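You operate a simulated robot arm through the tools that you are given. There is no shell and no other tool. Be economical: measure what you need, move in short steps, check, and stop when the job is done.

You are at the controls of a simulated robot arm. One attempt, no reset.

Task
Vent the manifold, then swap the red plug for the brass plug that matches the test port's thread.
Fine: the manifold is under pressure: open the blue vent valve and wait for zero first. The red plug goes in the black tray. Screw the new plug tight and shut the vent valve.
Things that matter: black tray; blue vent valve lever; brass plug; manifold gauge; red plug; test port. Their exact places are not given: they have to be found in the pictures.

The check looks at the end state, three seconds after you hand in, the way a careful person would. Anything else that was tipped, shoved, dropped, spilled or broken makes it a failure.

Robot
A 7-joint arm with a two-finger parallel gripper on a trunk, on a base that drives. Base frame: it is fixed to the floor where the robot stands at the start and does not move with it; the origin is under the middle of the robot, x ahead of it, y to its left, z up. Lengths are in cm, angles in degrees, forces in N, time in s.
With the tool pointing down near the work surface it reaches from about 28 to 72 cm from the robot's upright axis, wherever it stands. Its first joint turns from -166.0 to 166.0 degrees. Places, roughly: black tray [40, -50, 90]; blue vent valve lever [80, 0, 130]; manifold gauge [70, -20, 140]; test port [60, -20, 90]. Payload 1.57 kg.
The TCP is the grasp point between the finger pads, 3 cm short of the fingertips. In the tool frame z runs along the fingers and y along their closing line. Largest opening 8 cm; finger width 1.7, thickness 1.2; the body of the gripper, 4 by 8.2 cm, starts 8 cm behind the TCP.
Orientation is that of the tool frame in the base frame, as a unit quaternion [x, y, z, w]. With the fingers straight down and closing along the base's y, the tool's x points along the base's -x, its y along +y and its z along -z.

Tools
- The arm moves only by the tool send_rows. Its argument "motion" is a list of rows, each a list of 6 numbers: the shift along the base's x, y, z in cm, then the turn, a rotation vector about the base's x, y, z in degrees. In form: [[dx, dy, dz, ax, ay, az], ...]. A call has 1 to 10 rows; each row shifts and turns the commanded pose from where the row before left it. "fingers" is the opening, from 0 (shut) to 1 (fully open), set as the call begins (left out, the last holds). A row lasts 0.2 s, in which the tool goes at most 5 cm and 8.6 degrees; a call with a longer step from one row to the next is refused whole, and so is a gripper value outside its range. Where a pose cannot be reached the arm comes as near as it can. A force on the tool above 40 N (or 10 N above the force at the start of the call, whichever is more), or a blocked arm, ends the call early, and 0.2 s more pass. The fingers move at their own pace (about 7.2 cm/s each) and stop on an object; they squeeze with about 23 N. The grip force told is the motor's: it shows also when the fingers shut on nothing. Time passes only in rows, and 0.2 s behind the last, so rows that do not move let the fingers close. It gives the time, the measured TCP pose, the force on the tool (base axes), the opening and the grip force at its end, in the units of the frame above (readings bear some noise), with the torque about the TCP (base axes, N m) and any sound that the robot's microphone picked up.
- Cameras (640 x 400 px; columns grow to the right, rows downward): "scene" is now at [-1.37, 8.55, 144.05]; the picture's right is [-0.58, -0.82, 0.00], its down [-0.30, 0.21, -0.93] and it looks along [0.76, -0.54, -0.36] (base axes); focal length 282 px, centre (320, 200). "wrist" rides on the gripper at [7.2, -0.7, -12.2] in the tool frame; the picture's right is [0.09, 1.00, 0.00], its down [-0.84, 0.08, -0.54] and it looks along [-0.54, 0.05, 0.84] (tool axes); focal length 238 px, centre (320, 200).
- get_image(camera): a new picture of that camera. It takes no simulated time.
- lift_body(by): slides the trunk up (or, below 0, down) by that many cm; the arm and the scene camera ride with it, the base frame stays. It gives what a move gives, with no picture.
- steer(legs): drives the robot by 1 to 6 legs, each [ahead, left, turn to the left] in cm, cm and degrees, along the robot's own axes; the way and the turn of a leg run together, so that a leg with both is an arc; at most 150 cm and 180 degrees a leg. The arm and the cameras ride along, it lands a little off, and it stops where it bumps. It gives what a move gives.
- head_to(pan, tilt): turns the head with the scene camera to pan (to the left, within 86 degrees either way) and tilt (down, from -29 to 69), counted from straight ahead of the robot. It gives what a move gives.
- pixel_to_xyz(camera, pixels): for up to 12 pixels [column, row] of the newest picture of that camera ("zoom" is the newest enlarged one), the place [x, y, z] in the base frame of the surface seen there, good to about 0.2 cm. It takes no simulated time.
- enlarge(camera, box): a new picture of the part [left, top, right, bottom] of that camera's present view, enlarged. It takes no simulated time.
- sign_off(): hands the job in; it is judged then, once.

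Keep the steps short. Do not move on a guess: measure, check each grasp and each placing, and mend mistakes. In all there are 80 turns and 60 pictures (those below and enlarged ones count). Leave the gripper open and the arm clear of the work at the hand-in unless told otherwise, and finish with a single line.

The tools are called after ">>>" by a JSON object that holds its "api" and its "payload". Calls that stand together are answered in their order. send_rows: Moves the arm, as the interface text tells. Its arguments: {"type":"object","properties":{"motion":{"type":"array"},"fingers":{"type":"number"}},"required":["motion"]} The other tools are called the same way: lift_body (by) slides the trunk up or down; steer (legs) drives the base; head_to (pan, tilt) turns the head that bears the scene camera; get_image (camera) takes a picture; pixel_to_xyz (camera, pixels) gives the place of the surface under pixels of a picture; enlarge (camera, box) takes an enlarged picture of a part of a camera's view; sign_off () hands the job in.

At the start:

```text
time: 0.0
ee_pos: [30.37, -27.79, 100.12]
tcp_rot: [0.0, 1.0, 0.001, 0.0]
wrist_force: [0.3, -0.3, 1.1]
wrist_torque: [-0.02, 0.0, 0.0]
opening: 7.97
finger_force: 0.0
trunk travel left (down, up): [-7.5, 4.0]
robot x, y, heading: [-0.14, 0.11, 0.0]
head pan, tilt: [-35.4, 21.4]
```

scene: 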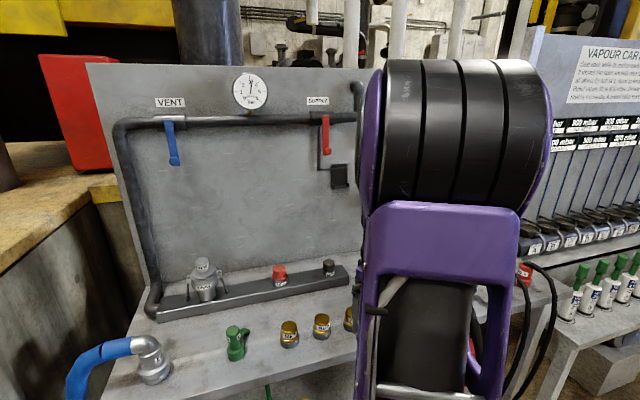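
wrist: 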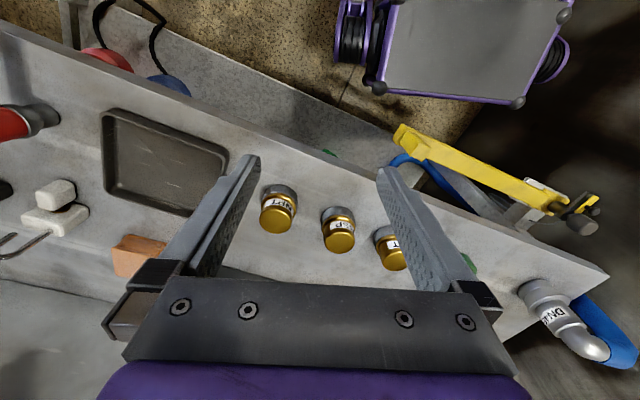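

I see a panel with the vent lever (blue, ~170,140), gauge (250,90), red supply lever (325,130), red plug (279,275) and brass plugs. I'll enlarge to read the labels.

>>> {"api": "enlarge", "payload": {"camera": "scene", "box": [140, 60, 360, 200]}}

>>> {"api": "enlarge", "payload": {"camera": "scene", "box": [160, 240, 360, 365]}}

>>> {"api": "enlarge", "payload": {"camera": "wrist", "box": [240, 160, 440, 285]}}

>>> {"api": "pixel_to_xyz", "payload": {"camera": "scene", "pixels": [[170, 125], [174, 162], [250, 90], [279, 268], [279, 284], [289, 322], [322, 316], [329, 262], [205, 262], [240, 180], [200, 330], [326, 152]]}}

>>> {"api": "pixel_to_xyz", "payload": {"camera": "wrist", "pixels": [[277, 225], [340, 243], [395, 262], [160, 160], [110, 115], [225, 155], [200, 215], [107, 190], [300, 165], [320, 200]]}}

```text
2.86 times, centred on (250, 130) of scene
```

zoom: 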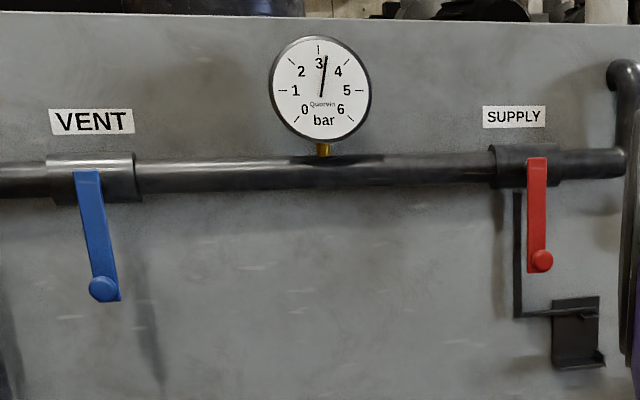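

```text
3.20 times, centred on (260, 302) of scene
```

zoom: 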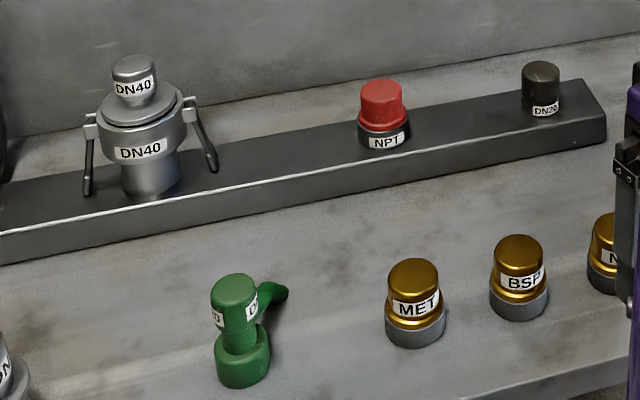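

```text
3.20 times, centred on (340, 222) of wrist
```

zoom: 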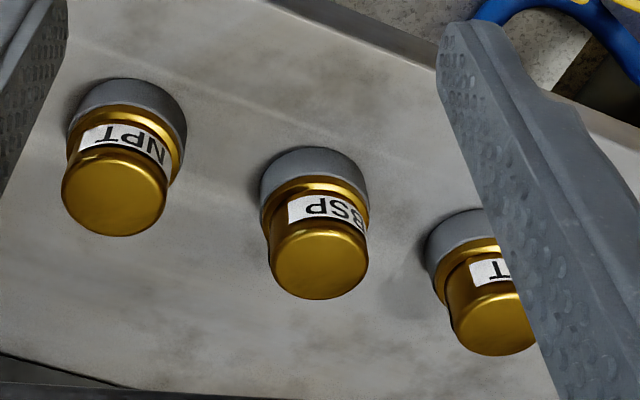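

```text
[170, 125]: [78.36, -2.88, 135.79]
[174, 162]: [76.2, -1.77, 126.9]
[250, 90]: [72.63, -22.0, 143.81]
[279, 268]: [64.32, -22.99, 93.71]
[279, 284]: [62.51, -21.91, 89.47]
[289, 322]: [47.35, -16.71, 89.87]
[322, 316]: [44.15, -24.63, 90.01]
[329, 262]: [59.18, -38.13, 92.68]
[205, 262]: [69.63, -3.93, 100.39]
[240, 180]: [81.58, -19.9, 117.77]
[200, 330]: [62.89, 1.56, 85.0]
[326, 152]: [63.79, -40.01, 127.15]
```

```text
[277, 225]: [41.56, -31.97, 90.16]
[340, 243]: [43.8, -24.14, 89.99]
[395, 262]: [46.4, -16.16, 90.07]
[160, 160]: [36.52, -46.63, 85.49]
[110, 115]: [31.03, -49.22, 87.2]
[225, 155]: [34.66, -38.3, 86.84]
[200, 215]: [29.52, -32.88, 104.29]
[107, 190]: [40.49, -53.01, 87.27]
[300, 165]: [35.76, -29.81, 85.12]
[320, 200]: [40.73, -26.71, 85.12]
```

The port collar reads NPT, so the NPT plug (nearest the tray) is the right one; gauge is about 3.2 bar. I'll measure panel orientation, table edge and lever details.

>>> {"api": "pixel_to_xyz", "payload": {"camera": "scene", "pixels": [[150, 170], [220, 170], [300, 200], [165, 119], [168, 150], [179, 128], [140, 122], [220, 120], [200, 376], [320, 357], [174, 157], [290, 115]]}}

>>> {"api": "enlarge", "payload": {"camera": "scene", "box": [140, 105, 204, 175]}}

```text
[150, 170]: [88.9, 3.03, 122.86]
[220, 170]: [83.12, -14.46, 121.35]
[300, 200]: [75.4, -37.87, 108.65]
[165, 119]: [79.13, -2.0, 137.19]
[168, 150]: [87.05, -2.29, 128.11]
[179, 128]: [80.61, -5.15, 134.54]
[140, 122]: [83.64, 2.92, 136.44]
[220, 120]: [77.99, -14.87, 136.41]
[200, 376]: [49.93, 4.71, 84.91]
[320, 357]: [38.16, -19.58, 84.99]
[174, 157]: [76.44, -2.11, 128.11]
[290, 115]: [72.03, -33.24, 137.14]
```

```text
5.71 times, centred on (172, 140) of scene
```

zoom: 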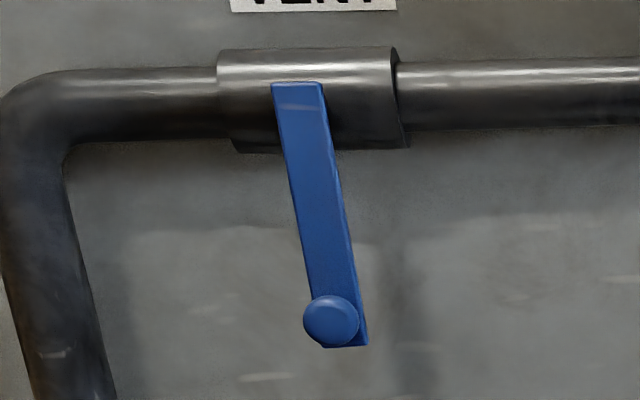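

Panel normal points along about (-0.95, 0.31). I'll measure lever points in the zoom precisely.

>>> {"api": "pixel_to_xyz", "payload": {"camera": "zoom", "pixels": [[330, 320], [312, 240], [298, 150], [298, 95], [290, 170], [330, 215], [355, 335], [308, 320], [353, 320], [300, 65], [330, 299], [328, 343]]}}

>>> {"api": "send_rows", "payload": {"motion": [[0, 0, 5, 0, 0, 0], [0, 0, 5, 0, 0, 0], [0, 4, 5, 0, 0, 0], [0, 5, 4, 0, 0, 0], [0, 5, 3, 0, 0, 0], [0, 5, 2, 0, 0, 0], [0, 5, 0, 0, 0, 0], [2, 5, 0, 0, 0, 0], [3, 3, 0, 0, 0, 0]], "fingers": 1}}

```text
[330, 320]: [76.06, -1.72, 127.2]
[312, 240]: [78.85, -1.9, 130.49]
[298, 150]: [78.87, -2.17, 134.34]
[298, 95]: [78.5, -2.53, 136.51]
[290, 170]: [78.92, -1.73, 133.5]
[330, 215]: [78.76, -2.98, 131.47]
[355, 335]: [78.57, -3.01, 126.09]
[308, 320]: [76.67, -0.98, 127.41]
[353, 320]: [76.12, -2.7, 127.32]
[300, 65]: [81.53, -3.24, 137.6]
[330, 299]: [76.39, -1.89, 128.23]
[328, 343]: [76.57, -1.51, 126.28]
```

```text
refused: row 3 steps farther than a row can; nothing moved
```

The lever bar is at x≈78.8, knob centred around (77.3,-2.2,127.2), 2 cm across. The move was refused as too long per row; I resend smaller.

>>> {"api": "send_rows", "payload": {"motion": [[0, 0, 4.8, 0, 0, 0], [0, 0, 4.8, 0, 0, 0], [0, 3, 3.5, 0, 0, 0], [0, 3, 3.5, 0, 0, 0], [0, 4, 2.5, 0, 0, 0], [0, 4, 2.5, 0, 0, 0], [2, 4, 2, 0, 0, 0], [2, 4, 2, 0, 0, 0], [2, 4, 1, 0, 0, 0], [2, 4, 0, 0, 0, 0]], "fingers": 1}}

>>> {"api": "send_rows", "payload": {"motion": [[2, 0, 0, 0, -8.5, 0], [2, 0, 0, 0, -8.5, 0], [2, 0, 0, 0, -8.5, 0], [2, 0, 0, 0, -8.5, 0], [2, 0, 0, 0, -8.5, 0], [2, 0, 0, 0, -8.5, 0], [2, 0, 0, 0, -8.5, 0], [2, 0, 0, 0, -8.5, 0], [2, 0, 0, 0, -8.5, 0], [2, 0, 0, 0, -8.5, 0]]}}

```text
time: 2.2
ee_pos: [38.46, 2.32, 126.65]
tcp_rot: [0.001, 1.0, 0.0, 0.001]
wrist_force: [0.0, -0.4, -0.6]
wrist_torque: [-0.02, 0.01, -0.06]
opening: 8.0
finger_force: 0.1
trunk travel left (down, up): [-7.5, 4.0]
robot x, y, heading: [-0.03, 0.15, 0.0]
head pan, tilt: [-35.4, 21.4]
```

```text
time: 4.4
ee_pos: [58.3, 2.19, 126.77]
tcp_rot: [0.001, 0.736, -0.002, 0.676]
wrist_force: [0.5, 0.6, 0.3]
wrist_torque: [-0.06, 0.02, -0.04]
opening: 8.0
finger_force: 0.0
trunk travel left (down, up): [-7.5, 4.0]
robot x, y, heading: [0.49, 0.28, -0.0]
head pan, tilt: [-35.4, 21.4]
```

Nearly horizontal now. Finish pitching, yaw -18.3°, and come to 10 cm standoff before the knob.

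>>> {"api": "send_rows", "payload": {"motion": [[1.5, 0, 0.1, 0, -5, 0], [2, -0.3, 0.1, 0, 0, -6.1], [2, -0.3, 0.1, 0, 0, -6.1], [2, -0.3, 0.1, 0, 0, -6.1], [2, -0.3, 0.1, 0, 0, 0], [0, 0, 0, 0, 0, 0]], "fingers": 0.8}}

>>> {"api": "get_image", "payload": {"camera": "scene"}}

>>> {"api": "get_image", "payload": {"camera": "wrist"}}

```text
time: 5.8
ee_pos: [67.87, 0.92, 127.08]
tcp_rot: [0.113, 0.699, -0.112, 0.698]
wrist_force: [-0.6, -0.8, 0.7]
wrist_torque: [0.01, 0.0, 0.04]
opening: 6.4
finger_force: 0.0
trunk travel left (down, up): [-7.5, 4.0]
robot x, y, heading: [-0.1, 0.17, 0.2]
head pan, tilt: [-35.4, 21.4]
```

```text
53 pictures are left
```

scene: 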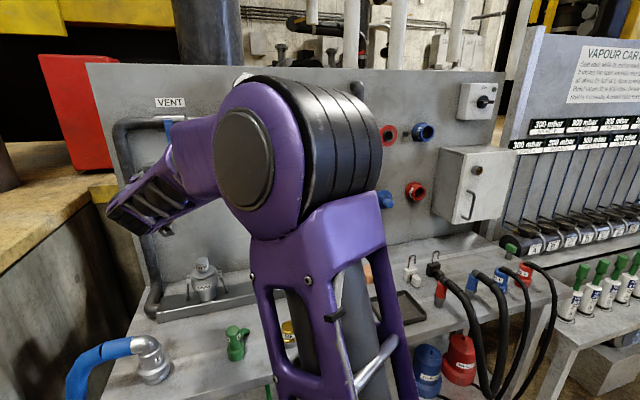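

```text
52 pictures are left
```

wrist: 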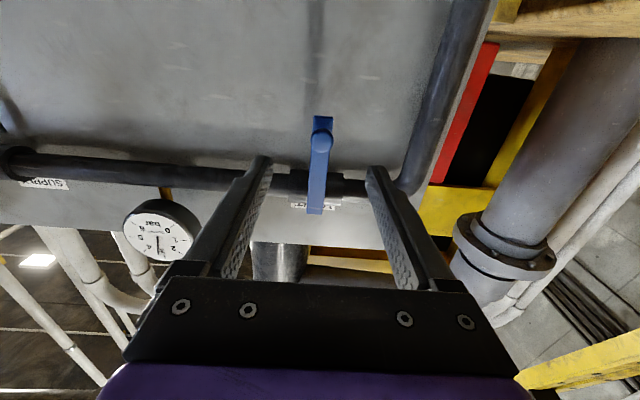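

Lever is centred between the fingers; wrist camera also sees the gauge. Verify the knob position, then advance.

>>> {"api": "pixel_to_xyz", "payload": {"camera": "wrist", "pixels": [[321, 142], [313, 142], [330, 142], [316, 190], [160, 235]]}}

>>> {"api": "send_rows", "payload": {"motion": [[3, -1, 0, 0, 0, 0], [3, -1, 0, 0, 0, 0], [2, -0.65, 0.1, 0, 0, 0], [1.5, -0.45, 0.1, 0, 0, 0], [0, 0, 0, 0, 0, 0]]}}

>>> {"api": "get_image", "payload": {"camera": "wrist"}}

```text
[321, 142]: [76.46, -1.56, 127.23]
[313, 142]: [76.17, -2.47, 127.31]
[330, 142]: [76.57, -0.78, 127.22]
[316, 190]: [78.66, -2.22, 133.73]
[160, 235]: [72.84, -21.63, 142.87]
```

```text
time: 7.0
ee_pos: [77.26, -2.09, 127.19]
tcp_rot: [0.112, 0.698, -0.112, 0.699]
wrist_force: [0.2, 0.0, -0.3]
wrist_torque: [0.0, 0.05, -0.01]
opening: 6.41
finger_force: 0.0
trunk travel left (down, up): [-7.5, 4.0]
robot x, y, heading: [-0.21, 0.22, -0.0]
head pan, tilt: [-35.4, 21.4]
```

```text
51 pictures are left
```

wrist: 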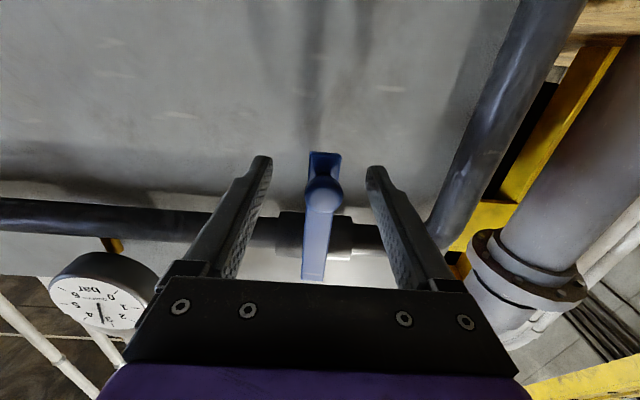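

Knob is between the fingers. Close, then try a small 8° swing to the right to feel direction.

>>> {"api": "send_rows", "payload": {"motion": [[0, 0, 0, 0, 0, 0], [0, 0, 0, 0, 0, 0], [0, 0, 0, 0, 0, 0]], "fingers": 0}}

>>> {"api": "send_rows", "payload": {"motion": [[-0.187, -0.57, 0.02, -3.8, 1.25, 0], [-0.187, -0.57, 0.06, -3.8, 1.25, 0], [0, 0, 0, 0, 0, 0]]}}

```text
time: 7.8
ee_pos: [77.19, -2.12, 127.28]
tcp_rot: [0.112, 0.698, -0.112, 0.698]
wrist_force: [2.3, 2.2, 0.1]
wrist_torque: [-0.14, 0.03, 0.01]
opening: 2.14
finger_force: 34.6
trunk travel left (down, up): [-7.5, 4.0]
robot x, y, heading: [-0.04, -0.25, 0.1]
head pan, tilt: [-35.4, 21.4]
```

```text
time: 8.6
ee_pos: [77.01, -3.21, 127.42]
tcp_rot: [0.064, 0.704, -0.161, 0.688]
wrist_force: [-1.9, 1.0, -1.8]
wrist_torque: [-0.03, 0.12, -0.01]
opening: 2.14
finger_force: 34.2
trunk travel left (down, up): [-7.5, 4.0]
robot x, y, heading: [-0.06, 0.06, -0.1]
head pan, tilt: [-35.4, 21.4]
```

It swings freely that way. Continue to 90° (horizontal, along the pipe).

>>> {"api": "send_rows", "payload": {"motion": [[-0.376, -1.142, 0.258, -7.79, 2.57, 0], [-0.361, -1.095, 0.427, -7.79, 2.57, 0], [-0.338, -1.027, 0.587, -7.79, 2.57, 0], [-0.309, -0.937, 0.735, -7.79, 2.57, 0], [-0.273, -0.827, 0.868, -7.79, 2.57, 0], [-0.231, -0.702, 0.984, -7.79, 2.57, 0], [-0.185, -0.56, 1.078, -7.79, 2.57, 0], [-0.135, -0.409, 1.152, -7.79, 2.57, 0], [-0.082, -0.249, 1.201, -7.79, 2.57, 0], [-0.028, -0.084, 1.226, -7.79, 2.57, 0]]}}

>>> {"api": "get_image", "payload": {"camera": "wrist"}}

>>> {"api": "get_image", "payload": {"camera": "scene"}}

```text
time: 10.8
ee_pos: [74.64, -10.16, 136.07]
tcp_rot: [0.415, -0.572, 0.574, -0.414]
wrist_force: [-2.4, 1.5, -1.2]
wrist_torque: [0.02, -0.06, -0.23]
opening: 2.13
finger_force: 34.6
trunk travel left (down, up): [-7.5, 4.0]
robot x, y, heading: [0.14, 0.07, -0.1]
head pan, tilt: [-35.4, 21.4]
```

```text
50 pictures are left
```

wrist: 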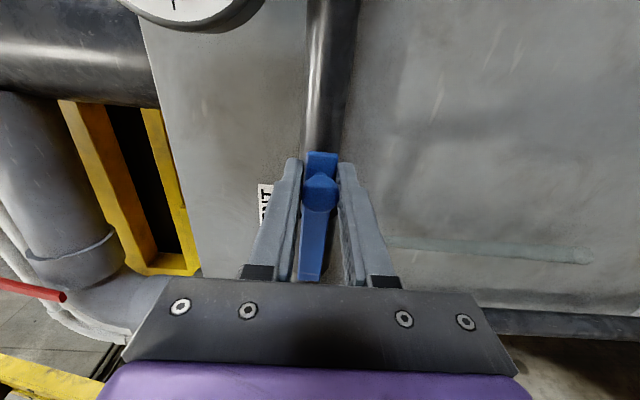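

```text
49 pictures are left
```

scene: 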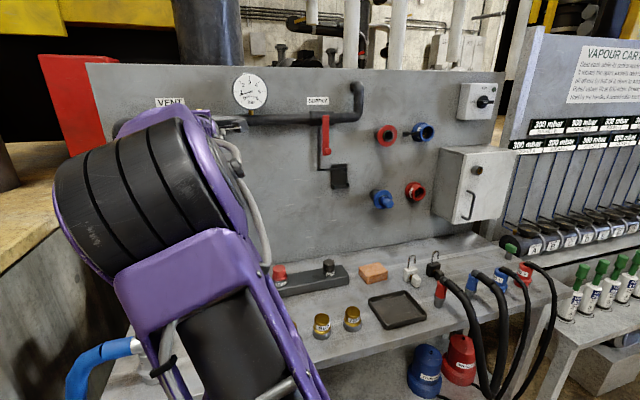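

Lever now lies along the pipe. Wait a moment and read the gauge.

>>> {"api": "send_rows", "payload": {"motion": [[0, 0, 0, 0, 0, 0], [0, 0, 0, 0, 0, 0], [0, 0, 0, 0, 0, 0], [0, 0, 0, 0, 0, 0], [0, 0, 0, 0, 0, 0], [0, 0, 0, 0, 0, 0], [0, 0, 0, 0, 0, 0], [0, 0, 0, 0, 0, 0], [0, 0, 0, 0, 0, 0], [0, 0, 0, 0, 0, 0]]}}

>>> {"api": "enlarge", "payload": {"camera": "scene", "box": [225, 65, 275, 115]}}

```text
time: 13.0
ee_pos: [74.63, -10.22, 136.01]
tcp_rot: [0.414, -0.572, 0.573, -0.415]
wrist_force: [-3.9, -0.5, -1.0]
wrist_torque: [-0.05, -0.01, -0.04]
opening: 2.13
finger_force: 34.8
trunk travel left (down, up): [-7.5, 4.0]
robot x, y, heading: [0.56, 0.03, 0.1]
head pan, tilt: [-35.4, 21.4]
```

```text
8.00 times, centred on (250, 90) of scene
```

zoom: 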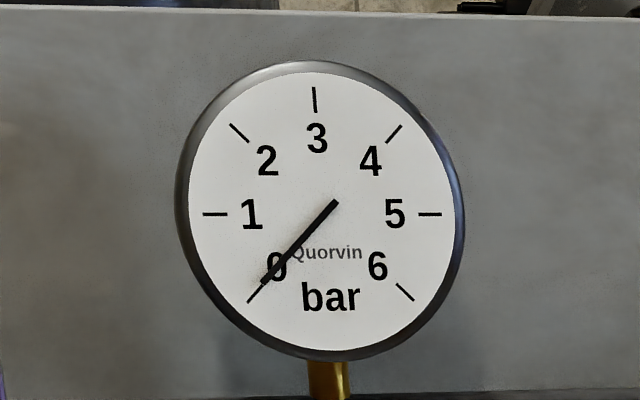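

Gauge at 0. Release the lever and back straight out.

>>> {"api": "send_rows", "payload": {"motion": [[0, 0, 0, 0, 0, 0], [0, 0, 0, 0, 0, 0], [-2, 0.66, 0, 0, 0, 0], [-3.5, 1.15, 0, 0, 0, 0], [-4, 1.3, 0, 0, 0, 0], [-4, 1.3, 0, 0, 0, 0], [0, 0, 0, 7.79, -2.57, 0], [0, 0, 0, 7.79, -2.57, 0], [0, 0, 0, 7.79, -2.57, 0], [0, 0, 0, 7.79, -2.57, 0]], "fingers": 0.7}}

>>> {"api": "send_rows", "payload": {"motion": [[0, 0, 0, 7.79, -2.57, 0], [0, 0, 0, 7.79, -2.57, 0], [0, 0, 0, 7.79, -2.57, 0], [0, 0, 0, 7.79, -2.57, 0], [0, 0, 0, 7.79, -2.57, 0], [-2, 0, 0, 7.79, -2.57, 0], [-2, 0, 0, 7.6, -2.5, 0]]}}

>>> {"api": "get_image", "payload": {"camera": "scene"}}

```text
time: 15.2
ee_pos: [61.2, -5.96, 135.83]
tcp_rot: [-0.235, 0.667, -0.432, 0.56]
wrist_force: [-0.3, 0.6, 0.1]
wrist_torque: [-0.04, 0.0, -0.01]
opening: 5.63
finger_force: 0.0
trunk travel left (down, up): [-7.5, 4.0]
robot x, y, heading: [-0.08, -0.0, -0.1]
head pan, tilt: [-35.4, 21.4]
```

```text
time: 17.0
ee_pos: [56.35, -11.61, 135.79]
tcp_rot: [0.15, 0.692, -0.143, 0.692]
wrist_force: [-0.4, -0.5, 0.3]
wrist_torque: [0.0, -0.02, 0.04]
opening: 5.58
finger_force: 0.1
trunk travel left (down, up): [-7.5, 4.0]
robot x, y, heading: [0.14, -0.17, 0.0]
head pan, tilt: [-35.4, 21.4]
stopped in row 7: the arm was blocked; the commanded pose is now the measured one
```

```text
47 pictures are left
```

scene: 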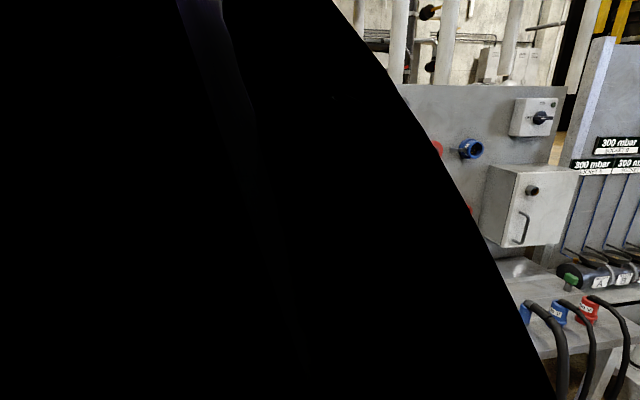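

The elbow has come back close to the head and blocked. I'll move the tool forward/down gently to free it and look.

>>> {"api": "send_rows", "payload": {"motion": [[2, 1, -2, 0, 0, 0], [2, 1, -3, 0, 0, 0], [1, 1, -3, 0, 0, 0], [0, 1, -3, 0, 0, 0]]}}

>>> {"api": "get_image", "payload": {"camera": "scene"}}

>>> {"api": "get_image", "payload": {"camera": "wrist"}}

```text
time: 18.0
ee_pos: [61.36, -6.75, 124.77]
tcp_rot: [0.145, 0.693, -0.14, 0.692]
wrist_force: [0.2, -0.1, -0.5]
wrist_torque: [-0.01, 0.04, 0.01]
opening: 5.62
finger_force: 0.0
trunk travel left (down, up): [-7.5, 4.0]
robot x, y, heading: [0.07, 0.2, -0.0]
head pan, tilt: [-35.4, 21.4]
```

```text
46 pictures are left
```

scene: 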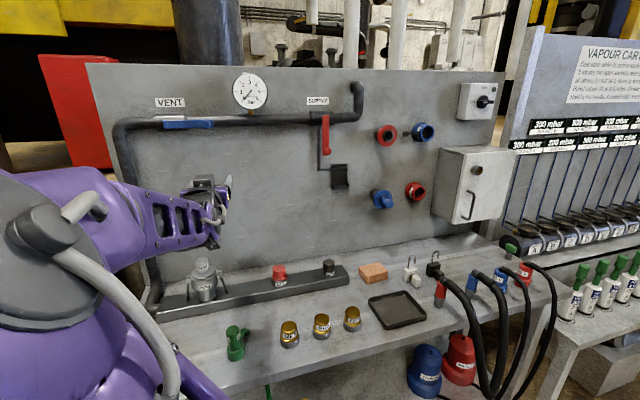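

```text
45 pictures are left
```

wrist: 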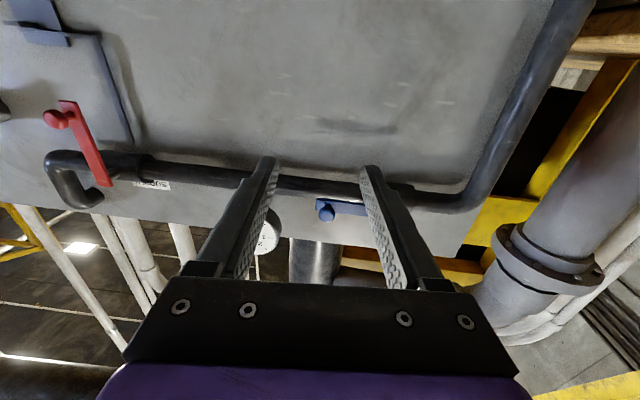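

Vent lever horizontal, gauge at zero, and a clear view of the bench. Zoom on port and plugs and measure.

>>> {"api": "enlarge", "payload": {"camera": "scene", "box": [260, 250, 440, 362]}}

>>> {"api": "pixel_to_xyz", "payload": {"camera": "zoom", "pixels": [[68, 60], [70, 100], [52, 105], [90, 100], [70, 75], [325, 215], [325, 250], [325, 290], [305, 260], [355, 260], [330, 240], [480, 210]]}}

>>> {"api": "pixel_to_xyz", "payload": {"camera": "scene", "pixels": [[352, 309], [368, 299], [407, 290], [427, 316], [388, 328], [397, 310], [279, 266], [279, 280], [275, 290], [300, 283], [373, 272], [320, 345]]}}

```text
3.56 times, centred on (350, 306) of scene
```

zoom: 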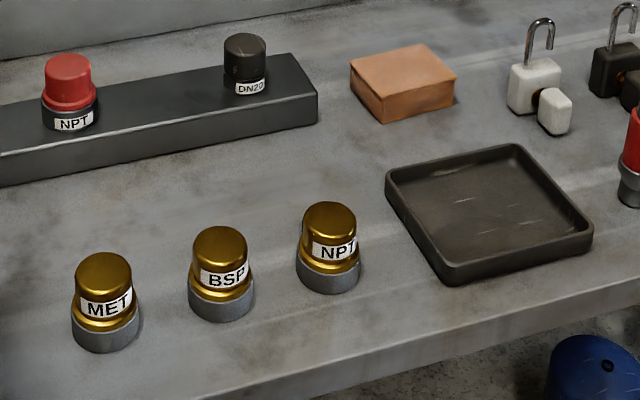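

```text
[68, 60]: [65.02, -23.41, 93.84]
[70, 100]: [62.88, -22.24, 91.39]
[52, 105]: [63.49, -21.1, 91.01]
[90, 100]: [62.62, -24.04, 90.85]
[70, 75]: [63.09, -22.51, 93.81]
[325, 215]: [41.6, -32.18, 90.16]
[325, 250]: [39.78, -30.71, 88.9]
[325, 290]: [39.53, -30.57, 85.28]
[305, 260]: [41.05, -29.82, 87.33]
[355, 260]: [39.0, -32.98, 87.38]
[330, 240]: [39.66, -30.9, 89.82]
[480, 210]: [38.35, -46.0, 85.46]
```

```text
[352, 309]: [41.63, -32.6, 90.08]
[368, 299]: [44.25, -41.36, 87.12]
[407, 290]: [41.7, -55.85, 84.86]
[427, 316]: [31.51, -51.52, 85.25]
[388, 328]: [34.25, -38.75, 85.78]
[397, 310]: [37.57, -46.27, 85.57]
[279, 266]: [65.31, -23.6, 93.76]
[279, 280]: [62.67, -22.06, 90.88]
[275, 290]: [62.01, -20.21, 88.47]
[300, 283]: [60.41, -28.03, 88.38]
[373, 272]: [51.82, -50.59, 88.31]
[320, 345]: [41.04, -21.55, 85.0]
```

Now pitch the tool down while moving to above the bench in front of the port.

>>> {"api": "send_rows", "payload": {"motion": [[-1, 0, -1, 3.2, 7.5, 0], [-1, -1, -1, 3.2, 7.5, 0], [-1, -1, -1, 3.2, 7.5, 0], [-1, -1, -1, 3.2, 7.5, 0], [-1, -1, -1, 3.2, 7.5, 0], [-1, -1.5, -1, 3.2, 7.5, 0], [0, -1.5, -1, 3.2, 7.5, 0], [0, -1.5, -1, 3.2, 7.5, 0], [0, -1.5, -1, 3.2, 7.5, 0], [0, -1.5, -1, 3.2, 7.5, 0]], "fingers": 1}}

>>> {"api": "send_rows", "payload": {"motion": [[0, -1, -1, 3.2, 7.5, 0], [0, -1, -1, 0, 0, 0], [0, 0, 0, 0, 0, 0]]}}

>>> {"api": "get_image", "payload": {"camera": "wrist"}}

```text
time: 20.2
ee_pos: [55.34, -18.19, 114.79]
tcp_rot: [0.203, 0.977, -0.013, 0.07]
wrist_force: [-0.8, 0.3, 0.7]
wrist_torque: [-0.05, -0.04, -0.03]
opening: 7.99
finger_force: 0.2
trunk travel left (down, up): [-7.5, 4.0]
robot x, y, heading: [0.26, -0.13, -0.1]
head pan, tilt: [-35.4, 21.4]
```

```text
time: 21.0
ee_pos: [55.5, -20.13, 112.79]
tcp_rot: [0.204, 0.979, -0.001, 0.001]
wrist_force: [0.4, -0.1, 0.3]
wrist_torque: [0.01, 0.02, -0.02]
opening: 8.02
finger_force: 0.1
trunk travel left (down, up): [-7.5, 4.0]
robot x, y, heading: [-0.14, 0.01, -0.1]
head pan, tilt: [-35.4, 21.4]
```

```text
43 pictures are left
```

wrist: 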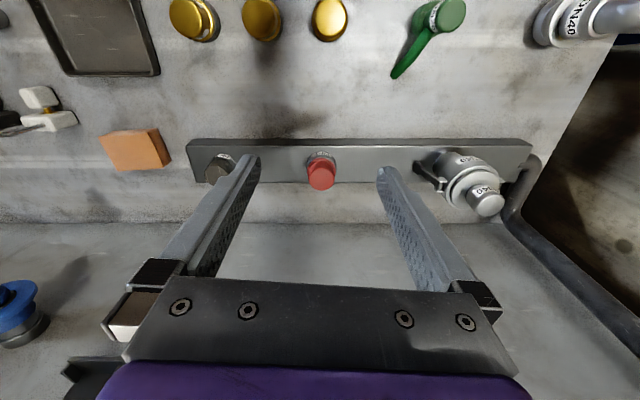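

Tool is vertical. Zoom on the red plug and measure its top edges.

>>> {"api": "enlarge", "payload": {"camera": "wrist", "box": [290, 140, 354, 200]}}

>>> {"api": "pixel_to_xyz", "payload": {"camera": "wrist", "pixels": [[321, 176], [311, 178], [332, 176], [321, 186], [321, 167], [316, 160], [330, 160], [312, 157], [333, 157], [322, 152]]}}

```text
6.67 times, centred on (322, 170) of wrist
```

zoom: 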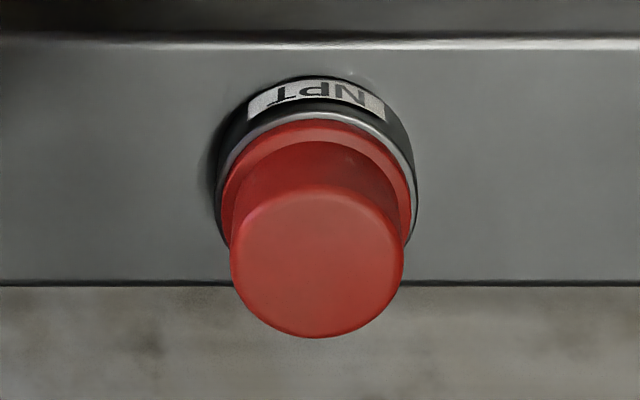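

```text
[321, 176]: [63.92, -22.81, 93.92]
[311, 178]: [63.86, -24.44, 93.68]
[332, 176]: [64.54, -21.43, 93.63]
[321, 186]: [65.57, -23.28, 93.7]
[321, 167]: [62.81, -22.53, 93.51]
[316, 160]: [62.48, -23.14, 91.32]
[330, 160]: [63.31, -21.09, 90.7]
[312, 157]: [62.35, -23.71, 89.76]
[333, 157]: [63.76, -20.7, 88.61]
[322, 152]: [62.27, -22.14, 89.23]
```

Red plug axis ≈ (64.2,-22.9), top 93.85, flange ≈91. Move above, then descend to TCP z 94.6 with fingers open.

>>> {"api": "send_rows", "payload": {"motion": [[3, -1, 0, 0, 0, 0], [3, -1, 0, 0, 0, 0], [2.7, -0.8, -2, 0, 0, 0], [0, 0, -4, 0, 0, 0], [0, 0, -4, 0, 0, 0], [0, 0, -4, 0, 0, 0], [0, 0, -2.5, 0, 0, 0], [0, 0, 0, 0, 0, 0]], "fingers": 0.8}}

>>> {"api": "get_image", "payload": {"camera": "wrist"}}

```text
time: 22.8
ee_pos: [63.74, -23.05, 96.13]
tcp_rot: [0.204, 0.979, -0.002, 0.001]
wrist_force: [-0.4, 0.0, -0.1]
wrist_torque: [-0.01, 0.0, 0.0]
opening: 6.37
finger_force: 0.1
out of reach, approached as far as the arm can: row 3
trunk travel left (down, up): [-7.5, 4.0]
robot x, y, heading: [-0.07, -0.12, 0.1]
head pan, tilt: [-35.4, 21.4]
```

```text
41 pictures are left
```

wrist: 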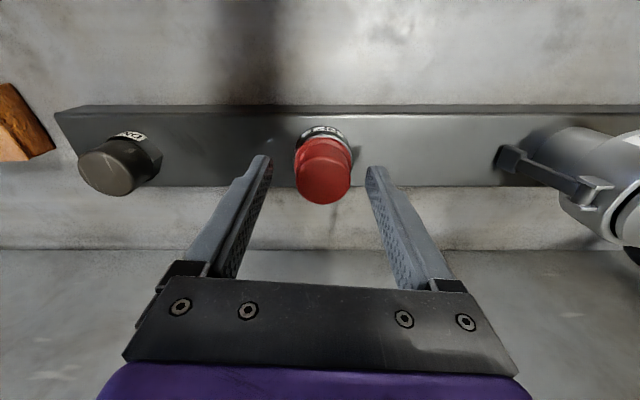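

The pose is at the edge of reach (x 63.74 vs 64.2). Raise, retract and drive the base forward 7 cm to gain margin.

>>> {"api": "send_rows", "payload": {"motion": [[0, 0, 4, 0, 0, 0], [0, 0, 4, 0, 0, 0], [-4, 0, 2, 0, 0, 0], [-4, 0, 0, 0, 0, 0], [0, 0, 0, 0, 0, 0]]}}

>>> {"api": "steer", "payload": {"legs": [[7, 0, 0]]}}

>>> {"api": "get_image", "payload": {"camera": "wrist"}}

>>> {"api": "get_image", "payload": {"camera": "scene"}}

```text
time: 24.0
ee_pos: [55.76, -22.86, 106.29]
tcp_rot: [0.203, 0.979, -0.001, 0.001]
wrist_force: [-0.8, 0.8, 0.7]
wrist_torque: [-0.02, -0.02, -0.01]
opening: 6.41
finger_force: 0.0
trunk travel left (down, up): [-7.5, 4.0]
robot x, y, heading: [-0.21, -0.11, -0.0]
head pan, tilt: [-35.4, 21.4]
```

```text
time: 25.1
ee_pos: [60.91, -23.07, 106.08]
tcp_rot: [0.207, 0.978, -0.001, 0.001]
wrist_force: [0.0, -0.1, 0.2]
wrist_torque: [0.0, 0.0, -0.01]
opening: 6.4
finger_force: 0.0
trunk travel left (down, up): [-7.5, 4.0]
robot x, y, heading: [5.01, 0.4, -0.5]
head pan, tilt: [-35.4, 21.4]
stopped in leg 1: the robot was blocked; the commanded pose is now the measured one
```

```text
40 pictures are left
```

wrist: 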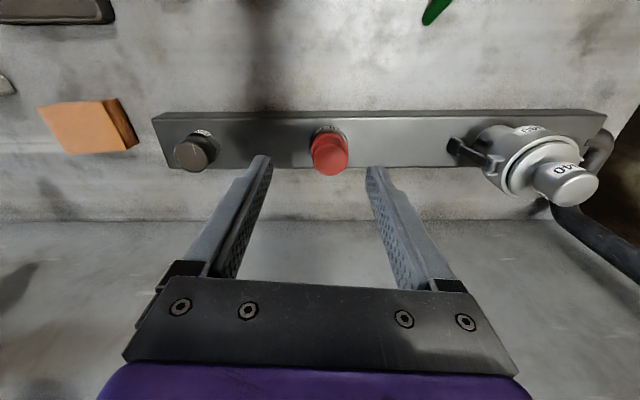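

```text
39 pictures are left
```

scene: 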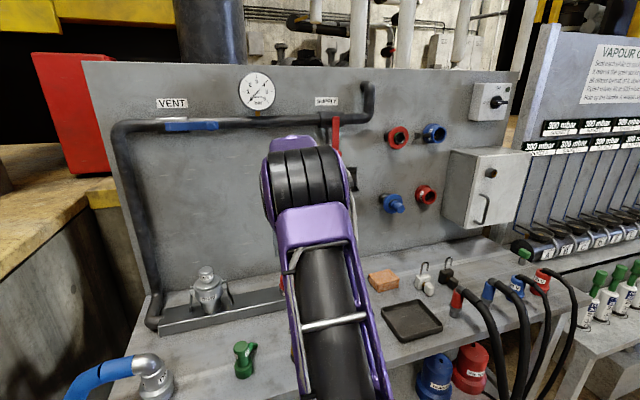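

Blocked at ~5 cm (bench). Back off 1 cm to avoid leaning on it, and re-measure the red plug.

>>> {"api": "steer", "payload": {"legs": [[-1, 0, 0]]}}

>>> {"api": "enlarge", "payload": {"camera": "wrist", "box": [290, 100, 370, 190]}}

```text
time: 25.8
ee_pos: [59.87, -22.87, 105.99]
tcp_rot: [0.207, 0.978, 0.0, 0.001]
wrist_force: [-0.6, -0.3, 0.1]
wrist_torque: [0.0, -0.02, 0.0]
opening: 6.38
finger_force: 0.0
trunk travel left (down, up): [-7.5, 4.0]
robot x, y, heading: [4.3, 0.27, -0.5]
head pan, tilt: [-35.4, 21.4]
```

```text
4.44 times, centred on (330, 145) of wrist
```

zoom: 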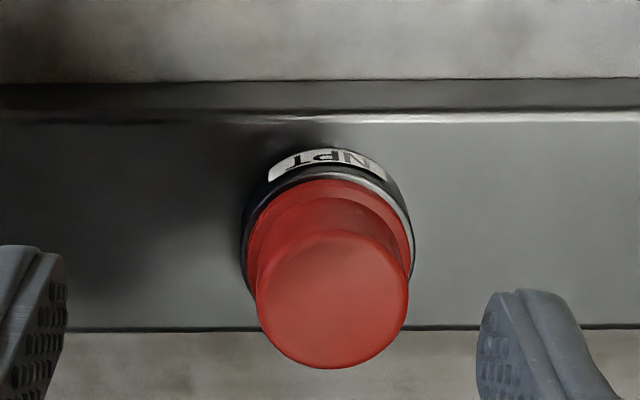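

>>> {"api": "pixel_to_xyz", "payload": {"camera": "zoom", "pixels": [[331, 300], [262, 300], [403, 300], [331, 365], [331, 236], [331, 215], [290, 220], [400, 230], [260, 200]]}}

```text
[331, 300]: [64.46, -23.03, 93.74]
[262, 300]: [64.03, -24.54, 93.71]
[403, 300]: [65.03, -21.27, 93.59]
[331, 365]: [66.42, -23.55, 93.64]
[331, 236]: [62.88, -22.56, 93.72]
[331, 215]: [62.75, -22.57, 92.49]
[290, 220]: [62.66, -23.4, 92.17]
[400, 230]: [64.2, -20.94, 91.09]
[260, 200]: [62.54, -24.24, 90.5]
```

Axis ≈ (64.45,-22.95). Pre-rotate clockwise 48° for a longer unscrewing stroke, move over and descend.

>>> {"api": "send_rows", "payload": {"motion": [[2, 0, 0, 0, 0, -8], [2.6, -0.1, 0, 0, 0, -8], [0, 0, 0, 0, 0, -8], [0, 0, 0, 0, 0, -8], [0, 0, 0, 0, 0, -8], [0, 0, 0, 0, 0, -8], [0, 0, -4, 0, 0, 0], [0, 0, -4, 0, 0, 0], [0, 0, -1.5, 0, 0, 0], [0, 0, 0, 0, 0, 0]]}}

>>> {"api": "get_image", "payload": {"camera": "wrist"}}

```text
time: 28.0
ee_pos: [64.64, -22.99, 96.45]
tcp_rot: [0.587, 0.81, 0.0, 0.0]
wrist_force: [-0.3, -0.5, -0.2]
wrist_torque: [0.0, 0.04, 0.01]
opening: 6.39
finger_force: 0.0
trunk travel left (down, up): [-7.5, 4.0]
robot x, y, heading: [4.48, 0.23, -0.6]
head pan, tilt: [-35.4, 21.4]
```

```text
37 pictures are left
```

wrist: 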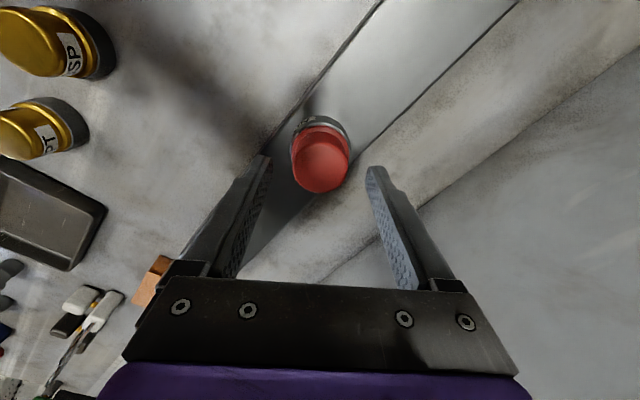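

Plug is centred between the fingers. Descend to 94.6 and close.

>>> {"api": "send_rows", "payload": {"motion": [[-0.1, 0, -1.0, 0, 0, 0], [0, 0, -0.9, 0, 0, 0], [0, 0, 0, 0, 0, 0]]}}

>>> {"api": "send_rows", "payload": {"motion": [[0, 0, 0, 0, 0, 0], [0, 0, 0, 0, 0, 0], [0, 0, 0, 0, 0, 0]], "fingers": 0}}

>>> {"api": "get_image", "payload": {"camera": "wrist"}}

```text
time: 28.8
ee_pos: [64.32, -23.05, 94.57]
tcp_rot: [0.587, 0.81, -0.001, 0.0]
wrist_force: [0.3, 0.0, -0.4]
wrist_torque: [0.01, -0.02, -0.03]
opening: 6.39
finger_force: 0.1
trunk travel left (down, up): [-7.5, 4.0]
robot x, y, heading: [4.17, 0.1, -0.4]
head pan, tilt: [-35.4, 21.4]
```

```text
time: 29.6
ee_pos: [64.57, -22.95, 94.54]
tcp_rot: [0.588, 0.809, 0.0, 0.001]
wrist_force: [9.5, 0.9, 0.3]
wrist_torque: [0.07, -0.38, 0.0]
opening: 3.74
finger_force: 22.1
trunk travel left (down, up): [-7.5, 4.0]
robot x, y, heading: [4.13, -0.1, -0.6]
head pan, tilt: [-35.4, 21.4]
```

```text
36 pictures are left
```

wrist: 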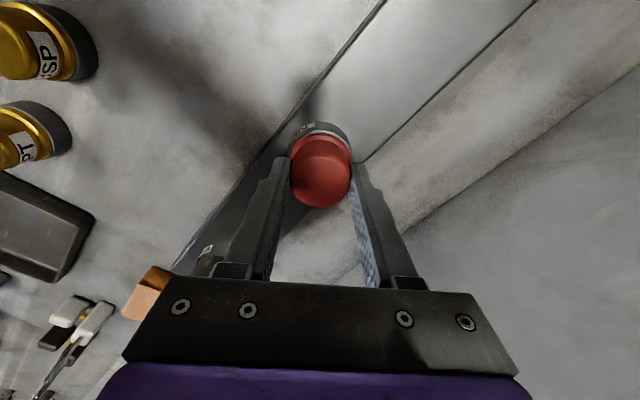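

Gripped (opening 3.74, 22 N). Unscrew counterclockwise 80° and see.

>>> {"api": "send_rows", "payload": {"motion": [[0.1, 0, 0, 0, 0, 5], [0.05, 0, 0, 0, 0, 8], [0, 0, 0, 0, 0, 8], [0, 0, 0, 0, 0, 8], [0, 0, 0, 0, 0, 8], [0, 0, 0, 0, 0, 8], [0, 0, 0, 0, 0, 8], [0, 0, 0, 0, 0, 8], [0, 0, 0, 0, 0, 8], [0, 0, 0, 0, 0, 8]]}}

>>> {"api": "get_image", "payload": {"camera": "wrist"}}

```text
time: 31.8
ee_pos: [64.65, -23.01, 94.65]
tcp_rot: [-0.046, 0.999, 0.0, 0.0]
wrist_force: [1.5, 4.9, 1.4]
wrist_torque: [0.34, -0.01, 0.0]
opening: 3.74
finger_force: 22.8
trunk travel left (down, up): [-7.5, 4.0]
robot x, y, heading: [4.52, 0.41, -0.5]
head pan, tilt: [-35.4, 21.4]
```

```text
35 pictures are left
```

wrist: 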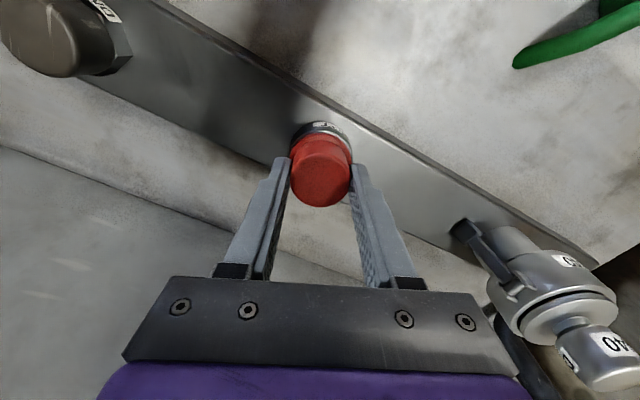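

Continues smoothly; turn another 80°+.

>>> {"api": "send_rows", "payload": {"motion": [[0, 0, 0.01, 0, 0, 8], [0, 0, 0.01, 0, 0, 8], [0, 0, 0.01, 0, 0, 8], [0, 0, 0.01, 0, 0, 8], [0, 0, 0.01, 0, 0, 8], [0, 0, 0.01, 0, 0, 8], [0, 0, 0.01, 0, 0, 8], [0, 0, 0.01, 0, 0, 8], [0, 0, 0.01, 0, 0, 8], [0, 0, 0.01, 0, 0, 8]]}}

>>> {"api": "send_rows", "payload": {"motion": [[0, 0, 0.01, 0, 0, 8], [0, 0, 0.01, 0, 0, 8], [0, 0, 0.01, 0, 0, 8], [0, 0, 0.01, 0, 0, 8], [0, 0, 0.01, 0, 0, 8], [0, 0, 0.01, 0, 0, 8], [0, 0, 0.01, 0, 0, 8], [0, 0, 0.01, 0, 0, 8]]}}

>>> {"api": "get_image", "payload": {"camera": "wrist"}}

```text
time: 34.0
ee_pos: [64.71, -23.07, 94.71]
tcp_rot: [-0.676, 0.737, -0.001, 0.0]
wrist_force: [-0.6, 3.2, 1.3]
wrist_torque: [0.15, 0.1, -0.03]
opening: 3.75
finger_force: 23.0
trunk travel left (down, up): [-7.5, 4.0]
robot x, y, heading: [4.47, -0.12, -0.7]
head pan, tilt: [-35.4, 21.4]
```

```text
time: 35.8
ee_pos: [64.62, -23.0, 94.69]
tcp_rot: [0.964, -0.265, -0.001, -0.002]
wrist_force: [1.5, 5.8, 0.7]
wrist_torque: [0.08, -0.07, 0.03]
opening: 3.76
finger_force: 23.2
trunk travel left (down, up): [-7.5, 4.0]
robot x, y, heading: [4.13, 0.3, -0.7]
head pan, tilt: [-35.4, 21.4]
```

```text
34 pictures are left
```

wrist: 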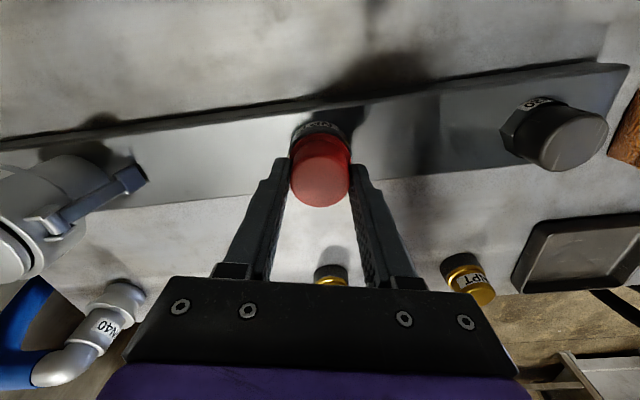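

Turned about 220°. Zoom to check whether the plug has risen.

>>> {"api": "enlarge", "payload": {"camera": "wrist", "box": [270, 95, 370, 215]}}

>>> {"api": "pixel_to_xyz", "payload": {"camera": "wrist", "pixels": [[321, 185], [310, 185], [330, 185], [321, 195], [321, 136]]}}

```text
3.33 times, centred on (320, 155) of wrist
```

zoom: 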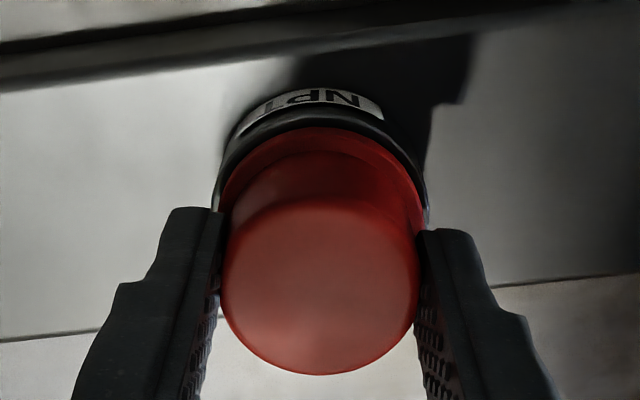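

```text
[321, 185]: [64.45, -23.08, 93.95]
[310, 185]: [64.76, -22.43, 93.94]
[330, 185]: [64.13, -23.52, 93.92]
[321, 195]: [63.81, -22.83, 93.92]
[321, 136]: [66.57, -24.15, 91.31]
```

Top seems ~0.2 cm higher. Continue a bit further in this direction to learn the wrist limit, watching the height.

>>> {"api": "send_rows", "payload": {"motion": [[0, 0, 0.03, 0, 0, 8], [0, 0, 0.03, 0, 0, 8], [0, 0, 0.03, 0, 0, 8], [0, 0, 0.03, 0, 0, 8], [0, 0, 0.03, 0, 0, 8]]}}

>>> {"api": "pixel_to_xyz", "payload": {"camera": "wrist", "pixels": [[321, 185], [321, 195]]}}

>>> {"api": "get_image", "payload": {"camera": "scene"}}

```text
time: 37.0
ee_pos: [64.64, -22.97, 94.79]
tcp_rot: [1.0, 0.009, -0.001, -0.001]
wrist_force: [7.3, 3.9, 1.6]
wrist_torque: [0.18, -0.23, 0.02]
opening: 3.77
finger_force: 22.9
out of reach, approached as far as the arm can: row 5
trunk travel left (down, up): [-7.5, 4.0]
robot x, y, heading: [3.83, 0.06, -0.8]
head pan, tilt: [-35.4, 21.4]
```

```text
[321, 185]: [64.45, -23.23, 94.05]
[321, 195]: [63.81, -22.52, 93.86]
```

```text
32 pictures are left
```

scene: 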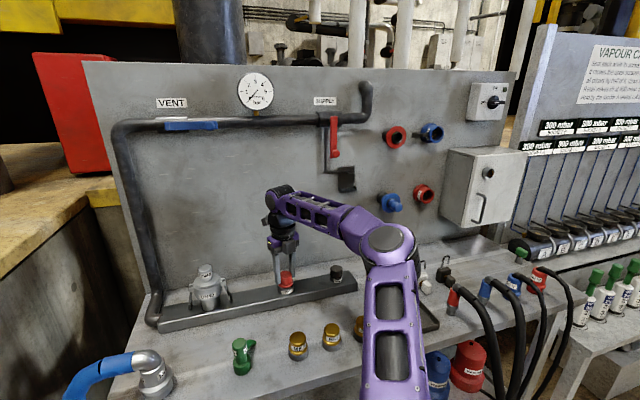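

Limit reached after ~250°. Zoom on the plug from the scene camera.

>>> {"api": "enlarge", "payload": {"camera": "scene", "box": [256, 250, 316, 305]}}

>>> {"api": "send_rows", "payload": {"motion": [[0, 0, 0.15, 0, 0, 0], [0, 0, 0.15, 0, 0, 0], [0, 0, 0, 0, 0, 0]]}}

```text
7.27 times, centred on (286, 278) of scene
```

zoom: 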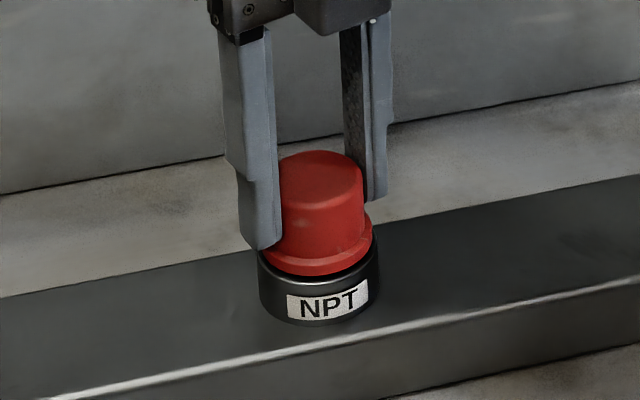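

```text
time: 37.8
ee_pos: [64.63, -23.0, 94.99]
tcp_rot: [1.0, 0.01, -0.002, -0.002]
wrist_force: [3.4, 6.5, -14.1]
wrist_torque: [0.06, -0.37, 0.04]
opening: 3.78
finger_force: 23.4
trunk travel left (down, up): [-7.5, 4.0]
robot x, y, heading: [3.89, 0.27, -0.4]
head pan, tilt: [-35.4, 21.4]
```

The plug has risen (gap visible) but is still threaded (-14 N on pull). Relax, release, rewind and re-grip.

>>> {"api": "send_rows", "payload": {"motion": [[0, 0, -0.25, 0, 0, 0], [0, 0, 0, 0, 0, 0]]}}

>>> {"api": "send_rows", "payload": {"motion": [[0, 0, 0, 0, 0, 0], [0, 0, 0.3, 0, 0, 0], [0, 0, 0, 0, 0, -8.5], [0, 0, 0, 0, 0, -8.5], [0, 0, 0, 0, 0, -8.5], [0, 0, 0, 0, 0, -8.5], [0, 0, 0, 0, 0, -8.5], [0, 0, 0, 0, 0, -8.5], [0, 0, 0, 0, 0, -8.5], [0, 0, 0, 0, 0, -8.5]], "fingers": 0.7}}

>>> {"api": "send_rows", "payload": {"motion": [[0, 0, 0, 0, 0, -8.5], [0, 0, 0, 0, 0, -8.5], [0, 0, 0, 0, 0, -8.5], [0, 0, 0, 0, 0, -8.5], [0, 0, 0, 0, 0, -8.5], [0, 0, 0, 0, 0, -8.5], [0, 0, 0, 0, 0, -8.5], [0, 0, 0, 0, 0, -8.5], [0, 0, 0, 0, 0, -8.5], [0, 0, 0, 0, 0, -8.5]]}}

>>> {"api": "send_rows", "payload": {"motion": [[0, 0, 0, 0, 0, -8.5], [0, 0, 0, 0, 0, -8.5], [0, 0, 0, 0, 0, -8.5], [0, 0, 0, 0, 0, -8.5], [0, 0, 0, 0, 0, -8.5], [0, 0, 0, 0, 0, -8.5], [0, 0, 0, 0, 0, -8.5], [0, 0, 0, 0, 0, -8.5], [0, 0, 0, 0, 0, -8.5], [0, 0, 0, 0, 0, -8.5]]}}

>>> {"api": "get_image", "payload": {"camera": "wrist"}}

```text
time: 38.4
ee_pos: [64.58, -22.98, 95.02]
tcp_rot: [1.0, 0.009, -0.001, 0.0]
wrist_force: [0.5, 6.7, -4.7]
wrist_torque: [0.2, 0.31, 0.03]
opening: 3.77
finger_force: 23.7
trunk travel left (down, up): [-7.5, 4.0]
robot x, y, heading: [4.47, -0.25, -0.5]
head pan, tilt: [-35.4, 21.4]
```

```text
time: 40.6
ee_pos: [64.6, -23.01, 95.38]
tcp_rot: [0.833, -0.553, 0.0, 0.0]
wrist_force: [0.0, -0.5, 0.4]
wrist_torque: [0.0, 0.05, -0.01]
opening: 5.6
finger_force: 0.2
trunk travel left (down, up): [-7.5, 4.0]
robot x, y, heading: [4.32, 0.25, -0.4]
head pan, tilt: [-35.4, 21.4]
```

```text
time: 42.8
ee_pos: [64.56, -22.92, 95.29]
tcp_rot: [-0.241, 0.97, 0.0, 0.0]
wrist_force: [0.4, 0.4, 0.2]
wrist_torque: [-0.01, 0.01, -0.01]
opening: 5.58
finger_force: 0.0
trunk travel left (down, up): [-7.5, 4.0]
robot x, y, heading: [4.81, 0.13, -0.5]
head pan, tilt: [-35.4, 21.4]
```

```text
time: 45.0
ee_pos: [64.69, -23.02, 95.2]
tcp_rot: [0.478, 0.878, 0.0, 0.0]
wrist_force: [-0.7, -0.9, 0.5]
wrist_torque: [0.0, 0.02, 0.02]
opening: 5.6
finger_force: 0.1
trunk travel left (down, up): [-7.5, 4.0]
robot x, y, heading: [4.13, 0.29, -0.4]
head pan, tilt: [-35.4, 21.4]
```

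```text
30 pictures are left
```

wrist: 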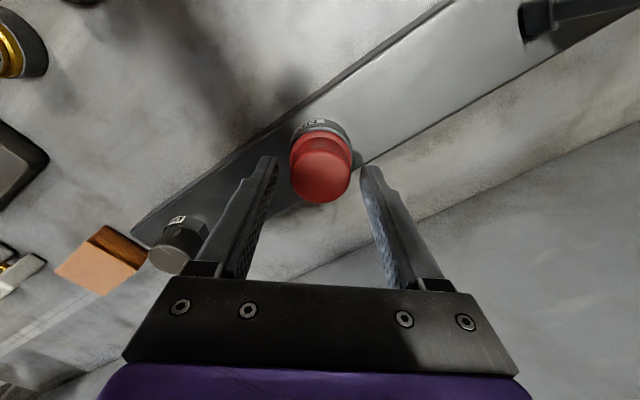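

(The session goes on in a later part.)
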